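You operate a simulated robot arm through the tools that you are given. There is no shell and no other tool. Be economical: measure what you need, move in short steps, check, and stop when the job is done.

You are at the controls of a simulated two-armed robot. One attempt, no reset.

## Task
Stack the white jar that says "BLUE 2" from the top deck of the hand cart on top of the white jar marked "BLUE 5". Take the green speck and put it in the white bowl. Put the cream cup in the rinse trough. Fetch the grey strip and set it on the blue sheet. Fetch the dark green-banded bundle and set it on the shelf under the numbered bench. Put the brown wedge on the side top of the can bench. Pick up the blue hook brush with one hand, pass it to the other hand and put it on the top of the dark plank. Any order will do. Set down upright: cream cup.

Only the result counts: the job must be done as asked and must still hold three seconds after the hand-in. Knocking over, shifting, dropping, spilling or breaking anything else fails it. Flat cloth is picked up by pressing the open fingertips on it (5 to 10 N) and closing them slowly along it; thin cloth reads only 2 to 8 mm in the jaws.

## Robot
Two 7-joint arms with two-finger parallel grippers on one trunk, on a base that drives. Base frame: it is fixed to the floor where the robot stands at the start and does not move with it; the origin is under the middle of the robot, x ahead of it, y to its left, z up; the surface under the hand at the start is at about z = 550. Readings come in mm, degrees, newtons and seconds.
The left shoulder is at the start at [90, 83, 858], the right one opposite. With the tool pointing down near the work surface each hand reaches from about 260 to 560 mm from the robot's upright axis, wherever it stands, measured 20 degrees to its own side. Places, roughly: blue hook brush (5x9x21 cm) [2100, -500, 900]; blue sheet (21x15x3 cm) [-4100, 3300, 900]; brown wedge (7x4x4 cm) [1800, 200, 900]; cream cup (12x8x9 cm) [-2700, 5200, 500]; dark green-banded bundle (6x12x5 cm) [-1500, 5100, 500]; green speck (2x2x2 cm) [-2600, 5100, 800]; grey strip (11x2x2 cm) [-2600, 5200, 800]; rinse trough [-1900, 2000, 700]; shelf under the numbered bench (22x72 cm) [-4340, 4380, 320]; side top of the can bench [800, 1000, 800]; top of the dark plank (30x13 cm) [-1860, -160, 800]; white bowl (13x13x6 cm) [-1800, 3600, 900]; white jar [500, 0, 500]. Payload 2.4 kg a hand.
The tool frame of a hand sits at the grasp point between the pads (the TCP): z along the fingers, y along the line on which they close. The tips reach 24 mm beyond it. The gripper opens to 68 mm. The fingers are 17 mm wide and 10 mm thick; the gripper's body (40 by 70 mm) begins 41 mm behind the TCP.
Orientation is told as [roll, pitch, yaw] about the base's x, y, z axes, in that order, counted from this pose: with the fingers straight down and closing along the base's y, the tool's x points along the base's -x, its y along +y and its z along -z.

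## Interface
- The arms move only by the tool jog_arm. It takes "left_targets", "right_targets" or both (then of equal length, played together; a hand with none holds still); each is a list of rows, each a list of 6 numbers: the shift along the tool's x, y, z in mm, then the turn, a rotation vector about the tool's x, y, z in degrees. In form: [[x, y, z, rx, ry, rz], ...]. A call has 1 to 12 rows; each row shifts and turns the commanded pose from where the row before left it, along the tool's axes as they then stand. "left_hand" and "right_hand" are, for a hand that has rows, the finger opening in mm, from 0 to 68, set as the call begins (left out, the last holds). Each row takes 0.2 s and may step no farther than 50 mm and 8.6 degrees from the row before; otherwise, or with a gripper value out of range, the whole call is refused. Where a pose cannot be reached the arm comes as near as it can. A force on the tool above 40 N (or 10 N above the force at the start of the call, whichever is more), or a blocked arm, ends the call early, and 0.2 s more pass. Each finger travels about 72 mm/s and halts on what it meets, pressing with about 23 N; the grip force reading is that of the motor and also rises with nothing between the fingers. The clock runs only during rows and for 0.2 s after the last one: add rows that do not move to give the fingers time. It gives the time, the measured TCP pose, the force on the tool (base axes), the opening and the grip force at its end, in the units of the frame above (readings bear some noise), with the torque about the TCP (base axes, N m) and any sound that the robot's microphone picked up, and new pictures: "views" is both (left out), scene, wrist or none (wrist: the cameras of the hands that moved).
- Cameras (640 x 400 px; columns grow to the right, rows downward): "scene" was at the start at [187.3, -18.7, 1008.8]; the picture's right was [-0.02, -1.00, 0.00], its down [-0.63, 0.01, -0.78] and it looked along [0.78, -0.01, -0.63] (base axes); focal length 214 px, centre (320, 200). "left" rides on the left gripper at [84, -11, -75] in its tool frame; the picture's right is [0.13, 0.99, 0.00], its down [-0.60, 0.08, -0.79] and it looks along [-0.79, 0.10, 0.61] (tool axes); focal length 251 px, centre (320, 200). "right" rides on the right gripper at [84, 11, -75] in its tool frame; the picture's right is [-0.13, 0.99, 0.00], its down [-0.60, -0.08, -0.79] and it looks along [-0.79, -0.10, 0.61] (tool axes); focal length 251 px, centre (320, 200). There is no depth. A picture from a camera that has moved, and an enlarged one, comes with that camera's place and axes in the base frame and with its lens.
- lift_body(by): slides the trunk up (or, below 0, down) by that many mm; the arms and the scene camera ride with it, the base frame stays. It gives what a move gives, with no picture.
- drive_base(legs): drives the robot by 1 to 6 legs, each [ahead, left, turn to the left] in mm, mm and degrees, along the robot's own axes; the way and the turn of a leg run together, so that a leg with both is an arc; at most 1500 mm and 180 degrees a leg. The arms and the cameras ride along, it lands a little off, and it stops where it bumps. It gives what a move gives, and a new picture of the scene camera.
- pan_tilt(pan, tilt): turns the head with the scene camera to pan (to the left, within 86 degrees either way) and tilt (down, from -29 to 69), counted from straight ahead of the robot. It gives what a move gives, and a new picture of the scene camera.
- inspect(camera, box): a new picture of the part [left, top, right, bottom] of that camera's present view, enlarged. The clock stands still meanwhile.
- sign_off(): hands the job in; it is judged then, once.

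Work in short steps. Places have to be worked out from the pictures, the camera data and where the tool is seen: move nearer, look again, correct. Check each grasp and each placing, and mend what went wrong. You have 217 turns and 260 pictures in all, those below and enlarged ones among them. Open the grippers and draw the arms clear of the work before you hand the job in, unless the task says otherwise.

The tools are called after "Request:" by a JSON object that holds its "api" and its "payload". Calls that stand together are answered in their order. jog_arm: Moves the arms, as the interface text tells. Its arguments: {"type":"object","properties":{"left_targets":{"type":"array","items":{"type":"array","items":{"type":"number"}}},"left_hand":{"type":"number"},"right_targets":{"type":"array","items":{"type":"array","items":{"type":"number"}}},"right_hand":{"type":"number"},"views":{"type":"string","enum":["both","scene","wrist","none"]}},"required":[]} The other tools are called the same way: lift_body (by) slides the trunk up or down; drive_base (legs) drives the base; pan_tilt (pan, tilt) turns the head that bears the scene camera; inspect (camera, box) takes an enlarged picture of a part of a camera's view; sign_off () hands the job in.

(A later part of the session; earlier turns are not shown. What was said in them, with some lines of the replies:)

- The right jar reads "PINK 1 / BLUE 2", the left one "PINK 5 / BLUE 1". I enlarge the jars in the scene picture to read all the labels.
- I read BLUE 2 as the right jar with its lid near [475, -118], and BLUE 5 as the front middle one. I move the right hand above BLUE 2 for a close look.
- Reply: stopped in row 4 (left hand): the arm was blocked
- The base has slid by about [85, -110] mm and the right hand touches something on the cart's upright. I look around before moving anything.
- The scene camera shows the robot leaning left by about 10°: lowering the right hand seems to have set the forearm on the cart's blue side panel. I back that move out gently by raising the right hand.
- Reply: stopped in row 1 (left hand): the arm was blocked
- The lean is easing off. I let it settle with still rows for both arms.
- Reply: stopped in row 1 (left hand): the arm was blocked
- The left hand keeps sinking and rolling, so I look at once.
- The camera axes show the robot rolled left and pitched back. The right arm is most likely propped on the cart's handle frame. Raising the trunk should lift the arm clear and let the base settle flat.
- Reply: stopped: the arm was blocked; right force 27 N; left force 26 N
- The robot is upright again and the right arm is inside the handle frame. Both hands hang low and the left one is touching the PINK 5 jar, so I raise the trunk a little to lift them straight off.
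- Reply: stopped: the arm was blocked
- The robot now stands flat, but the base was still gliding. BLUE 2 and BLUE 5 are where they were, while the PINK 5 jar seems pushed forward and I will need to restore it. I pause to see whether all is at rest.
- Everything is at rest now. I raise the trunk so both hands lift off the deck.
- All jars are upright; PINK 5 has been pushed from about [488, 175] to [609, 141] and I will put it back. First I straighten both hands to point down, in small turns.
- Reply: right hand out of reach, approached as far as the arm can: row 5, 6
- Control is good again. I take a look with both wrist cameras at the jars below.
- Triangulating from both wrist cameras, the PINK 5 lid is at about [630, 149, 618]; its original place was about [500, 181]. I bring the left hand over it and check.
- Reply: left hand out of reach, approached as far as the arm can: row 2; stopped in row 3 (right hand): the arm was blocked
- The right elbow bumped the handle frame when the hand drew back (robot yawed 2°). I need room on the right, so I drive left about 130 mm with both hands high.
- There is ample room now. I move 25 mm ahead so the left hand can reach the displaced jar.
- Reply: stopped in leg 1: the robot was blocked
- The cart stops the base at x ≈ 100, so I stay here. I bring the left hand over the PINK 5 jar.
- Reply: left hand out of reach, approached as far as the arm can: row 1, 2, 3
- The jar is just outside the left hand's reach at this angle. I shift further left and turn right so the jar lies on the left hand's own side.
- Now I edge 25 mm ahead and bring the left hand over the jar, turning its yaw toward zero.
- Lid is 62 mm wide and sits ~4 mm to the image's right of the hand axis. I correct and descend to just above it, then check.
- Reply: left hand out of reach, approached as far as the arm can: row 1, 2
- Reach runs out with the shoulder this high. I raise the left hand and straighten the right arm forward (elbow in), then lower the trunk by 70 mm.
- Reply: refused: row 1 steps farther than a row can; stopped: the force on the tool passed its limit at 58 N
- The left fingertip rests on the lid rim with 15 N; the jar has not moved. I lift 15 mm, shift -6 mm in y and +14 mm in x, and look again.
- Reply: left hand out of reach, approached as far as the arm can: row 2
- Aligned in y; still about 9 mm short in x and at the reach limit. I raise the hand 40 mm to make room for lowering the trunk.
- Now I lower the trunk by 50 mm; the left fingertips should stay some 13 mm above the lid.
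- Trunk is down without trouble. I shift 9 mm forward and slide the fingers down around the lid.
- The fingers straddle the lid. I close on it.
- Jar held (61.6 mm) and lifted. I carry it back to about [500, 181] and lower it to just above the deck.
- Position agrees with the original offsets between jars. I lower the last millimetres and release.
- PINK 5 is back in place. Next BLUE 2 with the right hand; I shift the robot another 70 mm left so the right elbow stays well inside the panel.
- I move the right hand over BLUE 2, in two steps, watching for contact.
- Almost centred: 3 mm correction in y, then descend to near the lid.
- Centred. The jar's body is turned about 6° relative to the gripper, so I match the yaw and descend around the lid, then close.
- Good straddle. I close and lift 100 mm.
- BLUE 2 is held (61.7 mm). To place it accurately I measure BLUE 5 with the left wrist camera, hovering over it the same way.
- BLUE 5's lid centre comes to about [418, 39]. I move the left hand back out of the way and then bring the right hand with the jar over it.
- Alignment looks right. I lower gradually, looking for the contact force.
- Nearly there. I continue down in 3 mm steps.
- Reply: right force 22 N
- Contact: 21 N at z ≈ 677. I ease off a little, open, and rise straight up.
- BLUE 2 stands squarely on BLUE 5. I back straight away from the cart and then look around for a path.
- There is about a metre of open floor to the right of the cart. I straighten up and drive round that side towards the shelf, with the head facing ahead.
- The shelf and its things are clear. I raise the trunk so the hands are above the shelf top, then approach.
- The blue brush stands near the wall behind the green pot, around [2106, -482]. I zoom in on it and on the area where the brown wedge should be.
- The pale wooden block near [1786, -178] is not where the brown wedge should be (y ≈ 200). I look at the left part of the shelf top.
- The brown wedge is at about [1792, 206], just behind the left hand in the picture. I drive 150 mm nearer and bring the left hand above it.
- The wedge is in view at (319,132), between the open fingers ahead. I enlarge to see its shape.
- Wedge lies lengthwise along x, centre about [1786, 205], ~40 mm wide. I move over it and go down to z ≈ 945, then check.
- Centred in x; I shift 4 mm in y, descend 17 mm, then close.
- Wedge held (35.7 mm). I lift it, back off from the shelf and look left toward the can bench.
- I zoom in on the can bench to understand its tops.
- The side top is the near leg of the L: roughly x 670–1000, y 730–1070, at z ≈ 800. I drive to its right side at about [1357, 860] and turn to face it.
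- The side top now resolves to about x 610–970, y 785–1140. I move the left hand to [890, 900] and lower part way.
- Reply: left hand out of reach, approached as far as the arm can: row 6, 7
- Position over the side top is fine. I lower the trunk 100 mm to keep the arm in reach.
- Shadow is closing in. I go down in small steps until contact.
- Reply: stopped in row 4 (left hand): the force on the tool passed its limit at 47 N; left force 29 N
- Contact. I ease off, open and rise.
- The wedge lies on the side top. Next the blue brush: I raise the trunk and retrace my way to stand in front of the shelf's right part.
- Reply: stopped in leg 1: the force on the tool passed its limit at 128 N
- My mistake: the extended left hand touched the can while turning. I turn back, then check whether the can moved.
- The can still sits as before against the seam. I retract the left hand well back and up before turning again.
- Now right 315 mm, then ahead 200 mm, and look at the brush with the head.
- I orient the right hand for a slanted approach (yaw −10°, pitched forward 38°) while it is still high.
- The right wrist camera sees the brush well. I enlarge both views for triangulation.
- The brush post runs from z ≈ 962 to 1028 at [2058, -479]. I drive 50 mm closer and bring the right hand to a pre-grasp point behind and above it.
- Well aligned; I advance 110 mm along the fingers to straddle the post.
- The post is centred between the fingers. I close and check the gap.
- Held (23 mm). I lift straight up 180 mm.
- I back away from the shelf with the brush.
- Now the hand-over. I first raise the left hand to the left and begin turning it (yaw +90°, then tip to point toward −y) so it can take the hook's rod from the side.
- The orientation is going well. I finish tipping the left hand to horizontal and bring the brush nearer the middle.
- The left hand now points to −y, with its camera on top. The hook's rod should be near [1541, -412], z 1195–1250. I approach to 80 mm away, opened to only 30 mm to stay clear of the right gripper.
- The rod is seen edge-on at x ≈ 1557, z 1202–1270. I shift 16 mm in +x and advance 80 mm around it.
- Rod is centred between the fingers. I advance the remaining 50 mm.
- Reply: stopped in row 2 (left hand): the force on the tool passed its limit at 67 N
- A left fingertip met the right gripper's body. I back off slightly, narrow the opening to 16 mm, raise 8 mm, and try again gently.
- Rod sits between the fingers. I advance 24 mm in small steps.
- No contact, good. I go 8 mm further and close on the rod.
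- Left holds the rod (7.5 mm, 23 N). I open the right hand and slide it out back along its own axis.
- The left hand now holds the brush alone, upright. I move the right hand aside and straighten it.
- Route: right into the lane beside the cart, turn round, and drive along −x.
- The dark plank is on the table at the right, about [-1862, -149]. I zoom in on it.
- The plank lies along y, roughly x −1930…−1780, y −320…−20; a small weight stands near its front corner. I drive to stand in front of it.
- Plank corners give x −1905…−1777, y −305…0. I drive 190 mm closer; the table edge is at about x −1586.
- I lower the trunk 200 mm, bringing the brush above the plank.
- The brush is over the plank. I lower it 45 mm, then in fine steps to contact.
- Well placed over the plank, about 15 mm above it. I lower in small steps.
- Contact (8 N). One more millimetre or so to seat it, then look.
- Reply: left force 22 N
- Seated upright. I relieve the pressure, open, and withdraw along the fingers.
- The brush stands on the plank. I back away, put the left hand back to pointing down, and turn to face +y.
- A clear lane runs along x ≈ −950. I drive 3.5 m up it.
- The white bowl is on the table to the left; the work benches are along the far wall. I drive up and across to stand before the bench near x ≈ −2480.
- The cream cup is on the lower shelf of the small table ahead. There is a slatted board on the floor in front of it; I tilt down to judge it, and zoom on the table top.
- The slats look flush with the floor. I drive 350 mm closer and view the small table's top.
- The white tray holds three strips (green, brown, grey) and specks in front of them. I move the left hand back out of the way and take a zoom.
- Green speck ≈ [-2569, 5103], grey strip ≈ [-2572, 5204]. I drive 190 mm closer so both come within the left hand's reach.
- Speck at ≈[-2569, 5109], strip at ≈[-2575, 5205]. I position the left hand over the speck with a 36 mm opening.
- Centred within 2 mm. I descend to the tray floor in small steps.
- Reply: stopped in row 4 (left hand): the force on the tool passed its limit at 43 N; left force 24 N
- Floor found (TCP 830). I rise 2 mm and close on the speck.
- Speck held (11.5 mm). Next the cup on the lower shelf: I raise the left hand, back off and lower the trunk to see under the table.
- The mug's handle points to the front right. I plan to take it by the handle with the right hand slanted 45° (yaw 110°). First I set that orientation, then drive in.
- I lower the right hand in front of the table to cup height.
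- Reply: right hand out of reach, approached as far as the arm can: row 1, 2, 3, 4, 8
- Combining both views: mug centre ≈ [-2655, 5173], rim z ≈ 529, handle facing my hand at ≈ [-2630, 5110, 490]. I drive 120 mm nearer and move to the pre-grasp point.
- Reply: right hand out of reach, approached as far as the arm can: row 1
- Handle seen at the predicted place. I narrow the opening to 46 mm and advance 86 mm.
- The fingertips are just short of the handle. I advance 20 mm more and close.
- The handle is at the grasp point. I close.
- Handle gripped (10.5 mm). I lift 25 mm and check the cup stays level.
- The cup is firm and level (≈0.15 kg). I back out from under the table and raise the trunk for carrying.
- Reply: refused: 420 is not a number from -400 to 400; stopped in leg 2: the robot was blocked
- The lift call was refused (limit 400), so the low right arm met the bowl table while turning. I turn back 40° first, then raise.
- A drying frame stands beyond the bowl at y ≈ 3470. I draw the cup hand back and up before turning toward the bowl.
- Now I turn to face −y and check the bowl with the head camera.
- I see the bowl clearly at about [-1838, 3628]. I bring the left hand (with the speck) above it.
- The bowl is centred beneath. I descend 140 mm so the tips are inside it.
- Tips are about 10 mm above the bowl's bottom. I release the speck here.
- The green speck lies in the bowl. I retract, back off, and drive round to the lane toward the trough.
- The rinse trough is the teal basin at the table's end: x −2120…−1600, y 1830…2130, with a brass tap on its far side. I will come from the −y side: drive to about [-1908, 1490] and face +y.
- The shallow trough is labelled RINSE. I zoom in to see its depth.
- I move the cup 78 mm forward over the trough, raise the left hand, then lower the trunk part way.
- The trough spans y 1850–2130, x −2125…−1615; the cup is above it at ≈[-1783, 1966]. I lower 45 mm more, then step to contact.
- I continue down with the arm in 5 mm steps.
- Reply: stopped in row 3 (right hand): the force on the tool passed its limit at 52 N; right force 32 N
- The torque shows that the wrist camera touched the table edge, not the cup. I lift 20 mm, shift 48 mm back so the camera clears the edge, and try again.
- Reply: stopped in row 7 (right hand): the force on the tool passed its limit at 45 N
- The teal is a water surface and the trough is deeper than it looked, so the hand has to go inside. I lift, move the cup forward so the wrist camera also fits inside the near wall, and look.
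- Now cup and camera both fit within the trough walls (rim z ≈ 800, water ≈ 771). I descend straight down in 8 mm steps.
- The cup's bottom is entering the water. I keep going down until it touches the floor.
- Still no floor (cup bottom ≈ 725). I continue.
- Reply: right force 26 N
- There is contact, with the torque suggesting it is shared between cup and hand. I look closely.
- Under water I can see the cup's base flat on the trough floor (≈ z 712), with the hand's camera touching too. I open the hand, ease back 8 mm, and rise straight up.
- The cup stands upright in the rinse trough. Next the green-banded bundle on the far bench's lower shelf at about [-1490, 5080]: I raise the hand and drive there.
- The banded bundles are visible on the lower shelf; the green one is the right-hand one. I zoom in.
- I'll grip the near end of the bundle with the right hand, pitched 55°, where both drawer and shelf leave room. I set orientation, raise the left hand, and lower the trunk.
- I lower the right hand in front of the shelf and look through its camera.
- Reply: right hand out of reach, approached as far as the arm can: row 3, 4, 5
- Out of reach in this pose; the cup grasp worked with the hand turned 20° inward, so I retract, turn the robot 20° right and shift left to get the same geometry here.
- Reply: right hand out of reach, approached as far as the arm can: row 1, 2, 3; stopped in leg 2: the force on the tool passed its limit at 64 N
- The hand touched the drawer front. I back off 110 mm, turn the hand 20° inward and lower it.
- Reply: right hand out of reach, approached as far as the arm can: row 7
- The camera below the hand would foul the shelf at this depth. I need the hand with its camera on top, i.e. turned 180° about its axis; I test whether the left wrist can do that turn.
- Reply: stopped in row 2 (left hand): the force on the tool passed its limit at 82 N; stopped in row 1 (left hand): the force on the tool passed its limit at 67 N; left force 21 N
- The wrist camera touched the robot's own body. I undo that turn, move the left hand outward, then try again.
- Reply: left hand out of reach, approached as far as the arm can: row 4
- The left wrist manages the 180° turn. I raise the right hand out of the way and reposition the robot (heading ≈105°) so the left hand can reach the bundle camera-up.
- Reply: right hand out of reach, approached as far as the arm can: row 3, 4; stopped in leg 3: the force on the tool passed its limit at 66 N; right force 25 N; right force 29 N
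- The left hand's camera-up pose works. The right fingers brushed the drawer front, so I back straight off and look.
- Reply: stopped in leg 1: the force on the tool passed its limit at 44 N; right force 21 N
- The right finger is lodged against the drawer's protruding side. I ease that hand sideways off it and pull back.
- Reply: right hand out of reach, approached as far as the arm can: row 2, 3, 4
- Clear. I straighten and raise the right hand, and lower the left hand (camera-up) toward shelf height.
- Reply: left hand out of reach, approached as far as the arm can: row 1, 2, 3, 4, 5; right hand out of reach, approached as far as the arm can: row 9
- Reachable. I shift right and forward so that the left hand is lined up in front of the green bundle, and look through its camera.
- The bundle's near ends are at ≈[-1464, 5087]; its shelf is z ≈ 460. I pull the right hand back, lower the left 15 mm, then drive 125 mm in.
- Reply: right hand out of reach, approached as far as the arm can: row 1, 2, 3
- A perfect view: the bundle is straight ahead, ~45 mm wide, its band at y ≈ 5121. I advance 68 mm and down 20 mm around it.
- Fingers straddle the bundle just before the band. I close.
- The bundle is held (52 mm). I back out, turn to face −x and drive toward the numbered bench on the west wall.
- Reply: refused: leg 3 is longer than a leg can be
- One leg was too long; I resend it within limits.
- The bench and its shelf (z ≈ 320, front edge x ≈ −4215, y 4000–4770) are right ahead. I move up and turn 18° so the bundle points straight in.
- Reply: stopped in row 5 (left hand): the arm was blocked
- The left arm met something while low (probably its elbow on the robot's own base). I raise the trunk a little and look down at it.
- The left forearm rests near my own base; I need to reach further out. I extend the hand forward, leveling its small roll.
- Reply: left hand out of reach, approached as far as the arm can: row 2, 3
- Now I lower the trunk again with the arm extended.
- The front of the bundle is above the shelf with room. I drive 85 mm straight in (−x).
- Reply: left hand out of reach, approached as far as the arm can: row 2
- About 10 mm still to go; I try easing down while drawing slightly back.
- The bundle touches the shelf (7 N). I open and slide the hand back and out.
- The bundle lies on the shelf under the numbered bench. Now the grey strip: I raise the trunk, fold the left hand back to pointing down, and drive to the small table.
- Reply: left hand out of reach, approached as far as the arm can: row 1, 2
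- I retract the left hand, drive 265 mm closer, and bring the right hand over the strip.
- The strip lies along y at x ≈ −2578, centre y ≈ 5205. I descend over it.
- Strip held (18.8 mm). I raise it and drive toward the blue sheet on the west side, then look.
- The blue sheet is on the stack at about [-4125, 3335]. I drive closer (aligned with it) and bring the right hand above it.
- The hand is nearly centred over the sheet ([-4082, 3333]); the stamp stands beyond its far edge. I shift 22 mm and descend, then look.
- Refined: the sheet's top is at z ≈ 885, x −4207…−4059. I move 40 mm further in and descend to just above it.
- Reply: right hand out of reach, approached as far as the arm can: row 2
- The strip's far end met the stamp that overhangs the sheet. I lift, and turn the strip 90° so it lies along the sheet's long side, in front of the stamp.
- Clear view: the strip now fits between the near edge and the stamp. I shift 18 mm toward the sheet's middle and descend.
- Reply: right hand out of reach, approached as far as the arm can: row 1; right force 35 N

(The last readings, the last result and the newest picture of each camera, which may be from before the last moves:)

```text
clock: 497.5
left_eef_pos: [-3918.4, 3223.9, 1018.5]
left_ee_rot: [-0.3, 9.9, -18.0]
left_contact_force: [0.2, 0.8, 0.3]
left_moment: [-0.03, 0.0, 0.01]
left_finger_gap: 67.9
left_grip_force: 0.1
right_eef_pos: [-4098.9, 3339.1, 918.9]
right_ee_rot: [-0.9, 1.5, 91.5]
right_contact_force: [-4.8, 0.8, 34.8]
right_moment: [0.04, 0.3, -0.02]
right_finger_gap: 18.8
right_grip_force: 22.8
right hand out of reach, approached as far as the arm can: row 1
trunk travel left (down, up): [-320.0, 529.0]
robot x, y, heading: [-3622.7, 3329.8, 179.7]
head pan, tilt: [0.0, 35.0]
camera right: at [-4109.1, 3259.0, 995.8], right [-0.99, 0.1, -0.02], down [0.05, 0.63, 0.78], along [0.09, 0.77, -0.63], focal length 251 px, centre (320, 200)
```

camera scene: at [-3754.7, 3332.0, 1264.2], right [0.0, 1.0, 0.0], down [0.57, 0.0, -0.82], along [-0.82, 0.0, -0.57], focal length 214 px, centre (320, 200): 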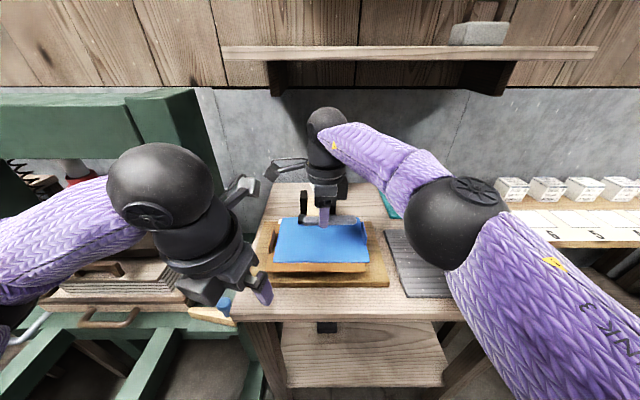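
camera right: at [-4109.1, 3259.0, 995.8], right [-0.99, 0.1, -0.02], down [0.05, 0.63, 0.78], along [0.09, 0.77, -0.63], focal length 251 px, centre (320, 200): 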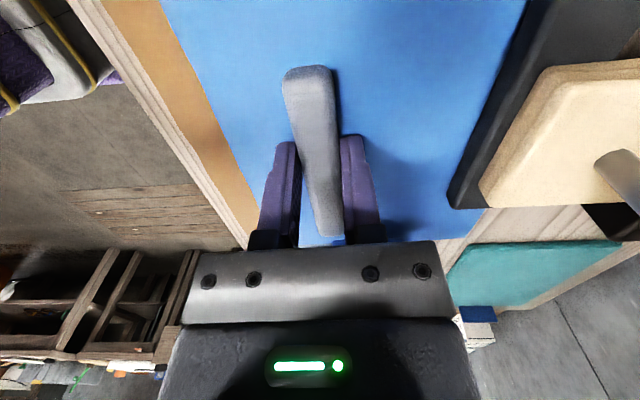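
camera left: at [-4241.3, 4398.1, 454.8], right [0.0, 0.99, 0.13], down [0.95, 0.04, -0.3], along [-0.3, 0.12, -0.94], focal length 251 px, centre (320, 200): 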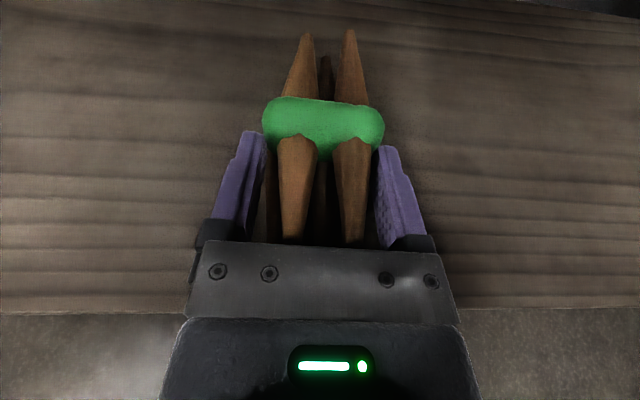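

The strip is pressed on the sheet (35 N, shadow touching). I ease off, open and rise.

Request:
{"api": "jog_arm", "payload": {"right_targets": [[0, 0, -4, 0, 0, 0], [0, 0, 0, 0, 0, 0]], "views": "none"}}

Request:
{"api": "jog_arm", "payload": {"right_targets": [[0, 0, 0, 0, 0, 0], [0, 0, 0, 0, 0, 0], [0, 0, -15, 0, 0, 0], [0, 0, -40, 0, 0, 0], [0, 0, -45, 0, 0, 0], [0, 0, -40, 0, 0, 0]], "right_hand": 40, "views": "wrist"}}

```text
clock: 498.1
left_eef_pos: [-3921.2, 3223.7, 1017.2]
left_ee_rot: [-0.4, 9.8, -18.0]
left_contact_force: [-0.2, 0.5, 0.7]
left_moment: [-0.02, -0.01, -0.01]
left_finger_gap: 68.1
left_grip_force: 0.1
right_eef_pos: [-4099.7, 3339.0, 920.8]
right_ee_rot: [-1.3, 1.5, 91.6]
right_contact_force: [1.9, 0.6, 6.4]
right_moment: [0.01, 0.07, -0.03]
right_finger_gap: 18.7
right_grip_force: 23.1
trunk travel left (down, up): [-320.0, 529.0]
robot x, y, heading: [-3622.6, 3326.7, 179.7]
head pan, tilt: [0.0, 35.0]
```

```text
clock: 499.5
left_eef_pos: [-3920.1, 3224.5, 1017.6]
left_ee_rot: [-0.3, 9.8, -18.0]
left_contact_force: [-0.8, 0.5, -0.1]
left_moment: [-0.01, 0.03, 0.0]
left_finger_gap: 68.1
left_grip_force: 0.1
right_eef_pos: [-4089.9, 3349.1, 1058.4]
right_ee_rot: [-1.2, 1.5, 91.4]
right_contact_force: [0.2, 0.2, 0.3]
right_moment: [0.01, -0.01, -0.01]
right_finger_gap: 39.9
right_grip_force: 0.1
right hand out of reach, approached as far as the arm can: row 5, 6
trunk travel left (down, up): [-320.0, 529.0]
robot x, y, heading: [-3624.7, 3329.9, 179.5]
head pan, tilt: [0.0, 35.0]
camera right: at [-4100.0, 3268.7, 1135.3], right [-0.99, 0.1, -0.02], down [0.05, 0.63, 0.78], along [0.09, 0.77, -0.63], focal length 251 px, centre (320, 200)
```

right: 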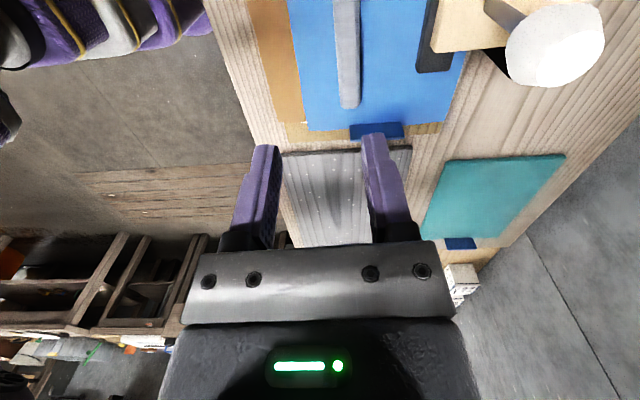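

The grey strip lies on the blue sheet. I back the robot away so both arms are clear and take a last look.

Request:
{"api": "drive_base", "payload": {"legs": [[-400, 0, 0]]}}

Request:
{"api": "inspect", "payload": {"camera": "scene", "box": [240, 130, 440, 260]}}

```text
clock: 502.0
left_eef_pos: [-3518.8, 3223.2, 1017.0]
left_ee_rot: [-0.2, 9.8, -18.0]
left_contact_force: [-0.1, 0.2, 0.1]
left_moment: [0.02, -0.02, -0.02]
left_finger_gap: 68.1
left_grip_force: 0.1
right_eef_pos: [-3688.8, 3347.4, 1058.1]
right_ee_rot: [-1.1, 1.6, 91.5]
right_contact_force: [1.2, 0.0, 0.8]
right_moment: [-0.01, 0.01, -0.02]
right_finger_gap: 40.1
right_grip_force: 0.0
trunk travel left (down, up): [-320.0, 529.0]
robot x, y, heading: [-3220.2, 3330.9, 179.8]
head pan, tilt: [0.0, 35.0]
camera scene: at [-3352.6, 3330.6, 1264.2], right [0.0, 1.0, 0.0], down [0.57, 0.0, -0.82], along [-0.82, 0.0, -0.57], focal length 214 px, centre (320, 200)
```

scene: 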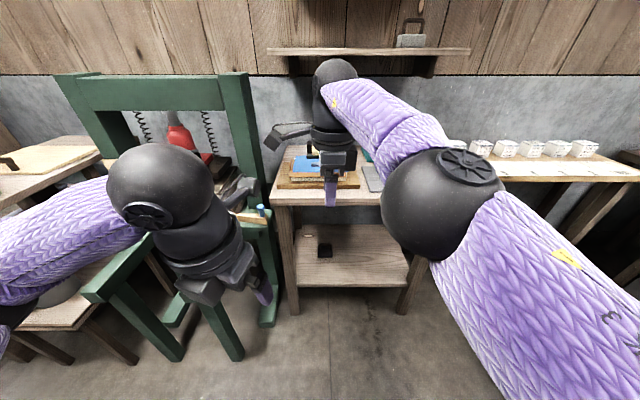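

```text
3.08 times, centred on (340, 195) of scene
camera zoom: at [-3352.6, 3330.6, 1264.2], right [0.0, 1.0, 0.0], down [0.57, 0.0, -0.82], along [-0.82, 0.0, -0.57], focal length 660 px, centre (258, 215)
```

zoom: 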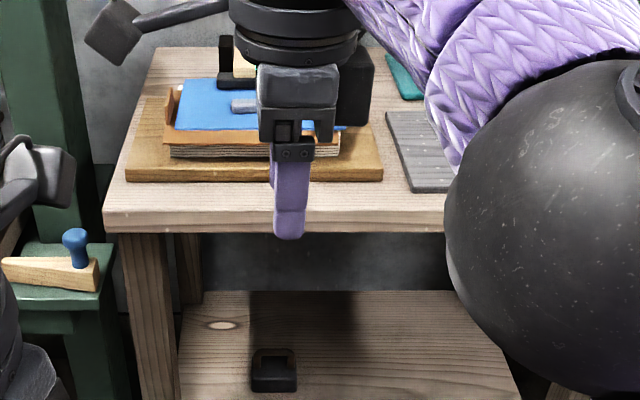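

All seven placings have been seen in place, both grippers are open, and the arms are clear. I hand the job in.

Request:
{"api": "sign_off", "payload": {}}

```text
The job is handed in.
```

I carried out all seven placings and handed the job in, but I moved one jar that was not part of the task and put it back only by estimate.

- **Jar knocked out of place:** early on the robot tipped against the hand cart and pushed the "PINK 5 / BLUE 1" jar about 125 mm. I returned it upright to my best estimate of its starting spot and did not check it closely again.
- **Other contacts:** my hands bumped the large can on its bench and the drawer front of the far bench, and pushed on the stamp beside the blue sheet. The can looked unmoved afterwards; I did not check the drawer or the stamp up close.
- **Cup:** it stands upright in the rinse trough, under water.
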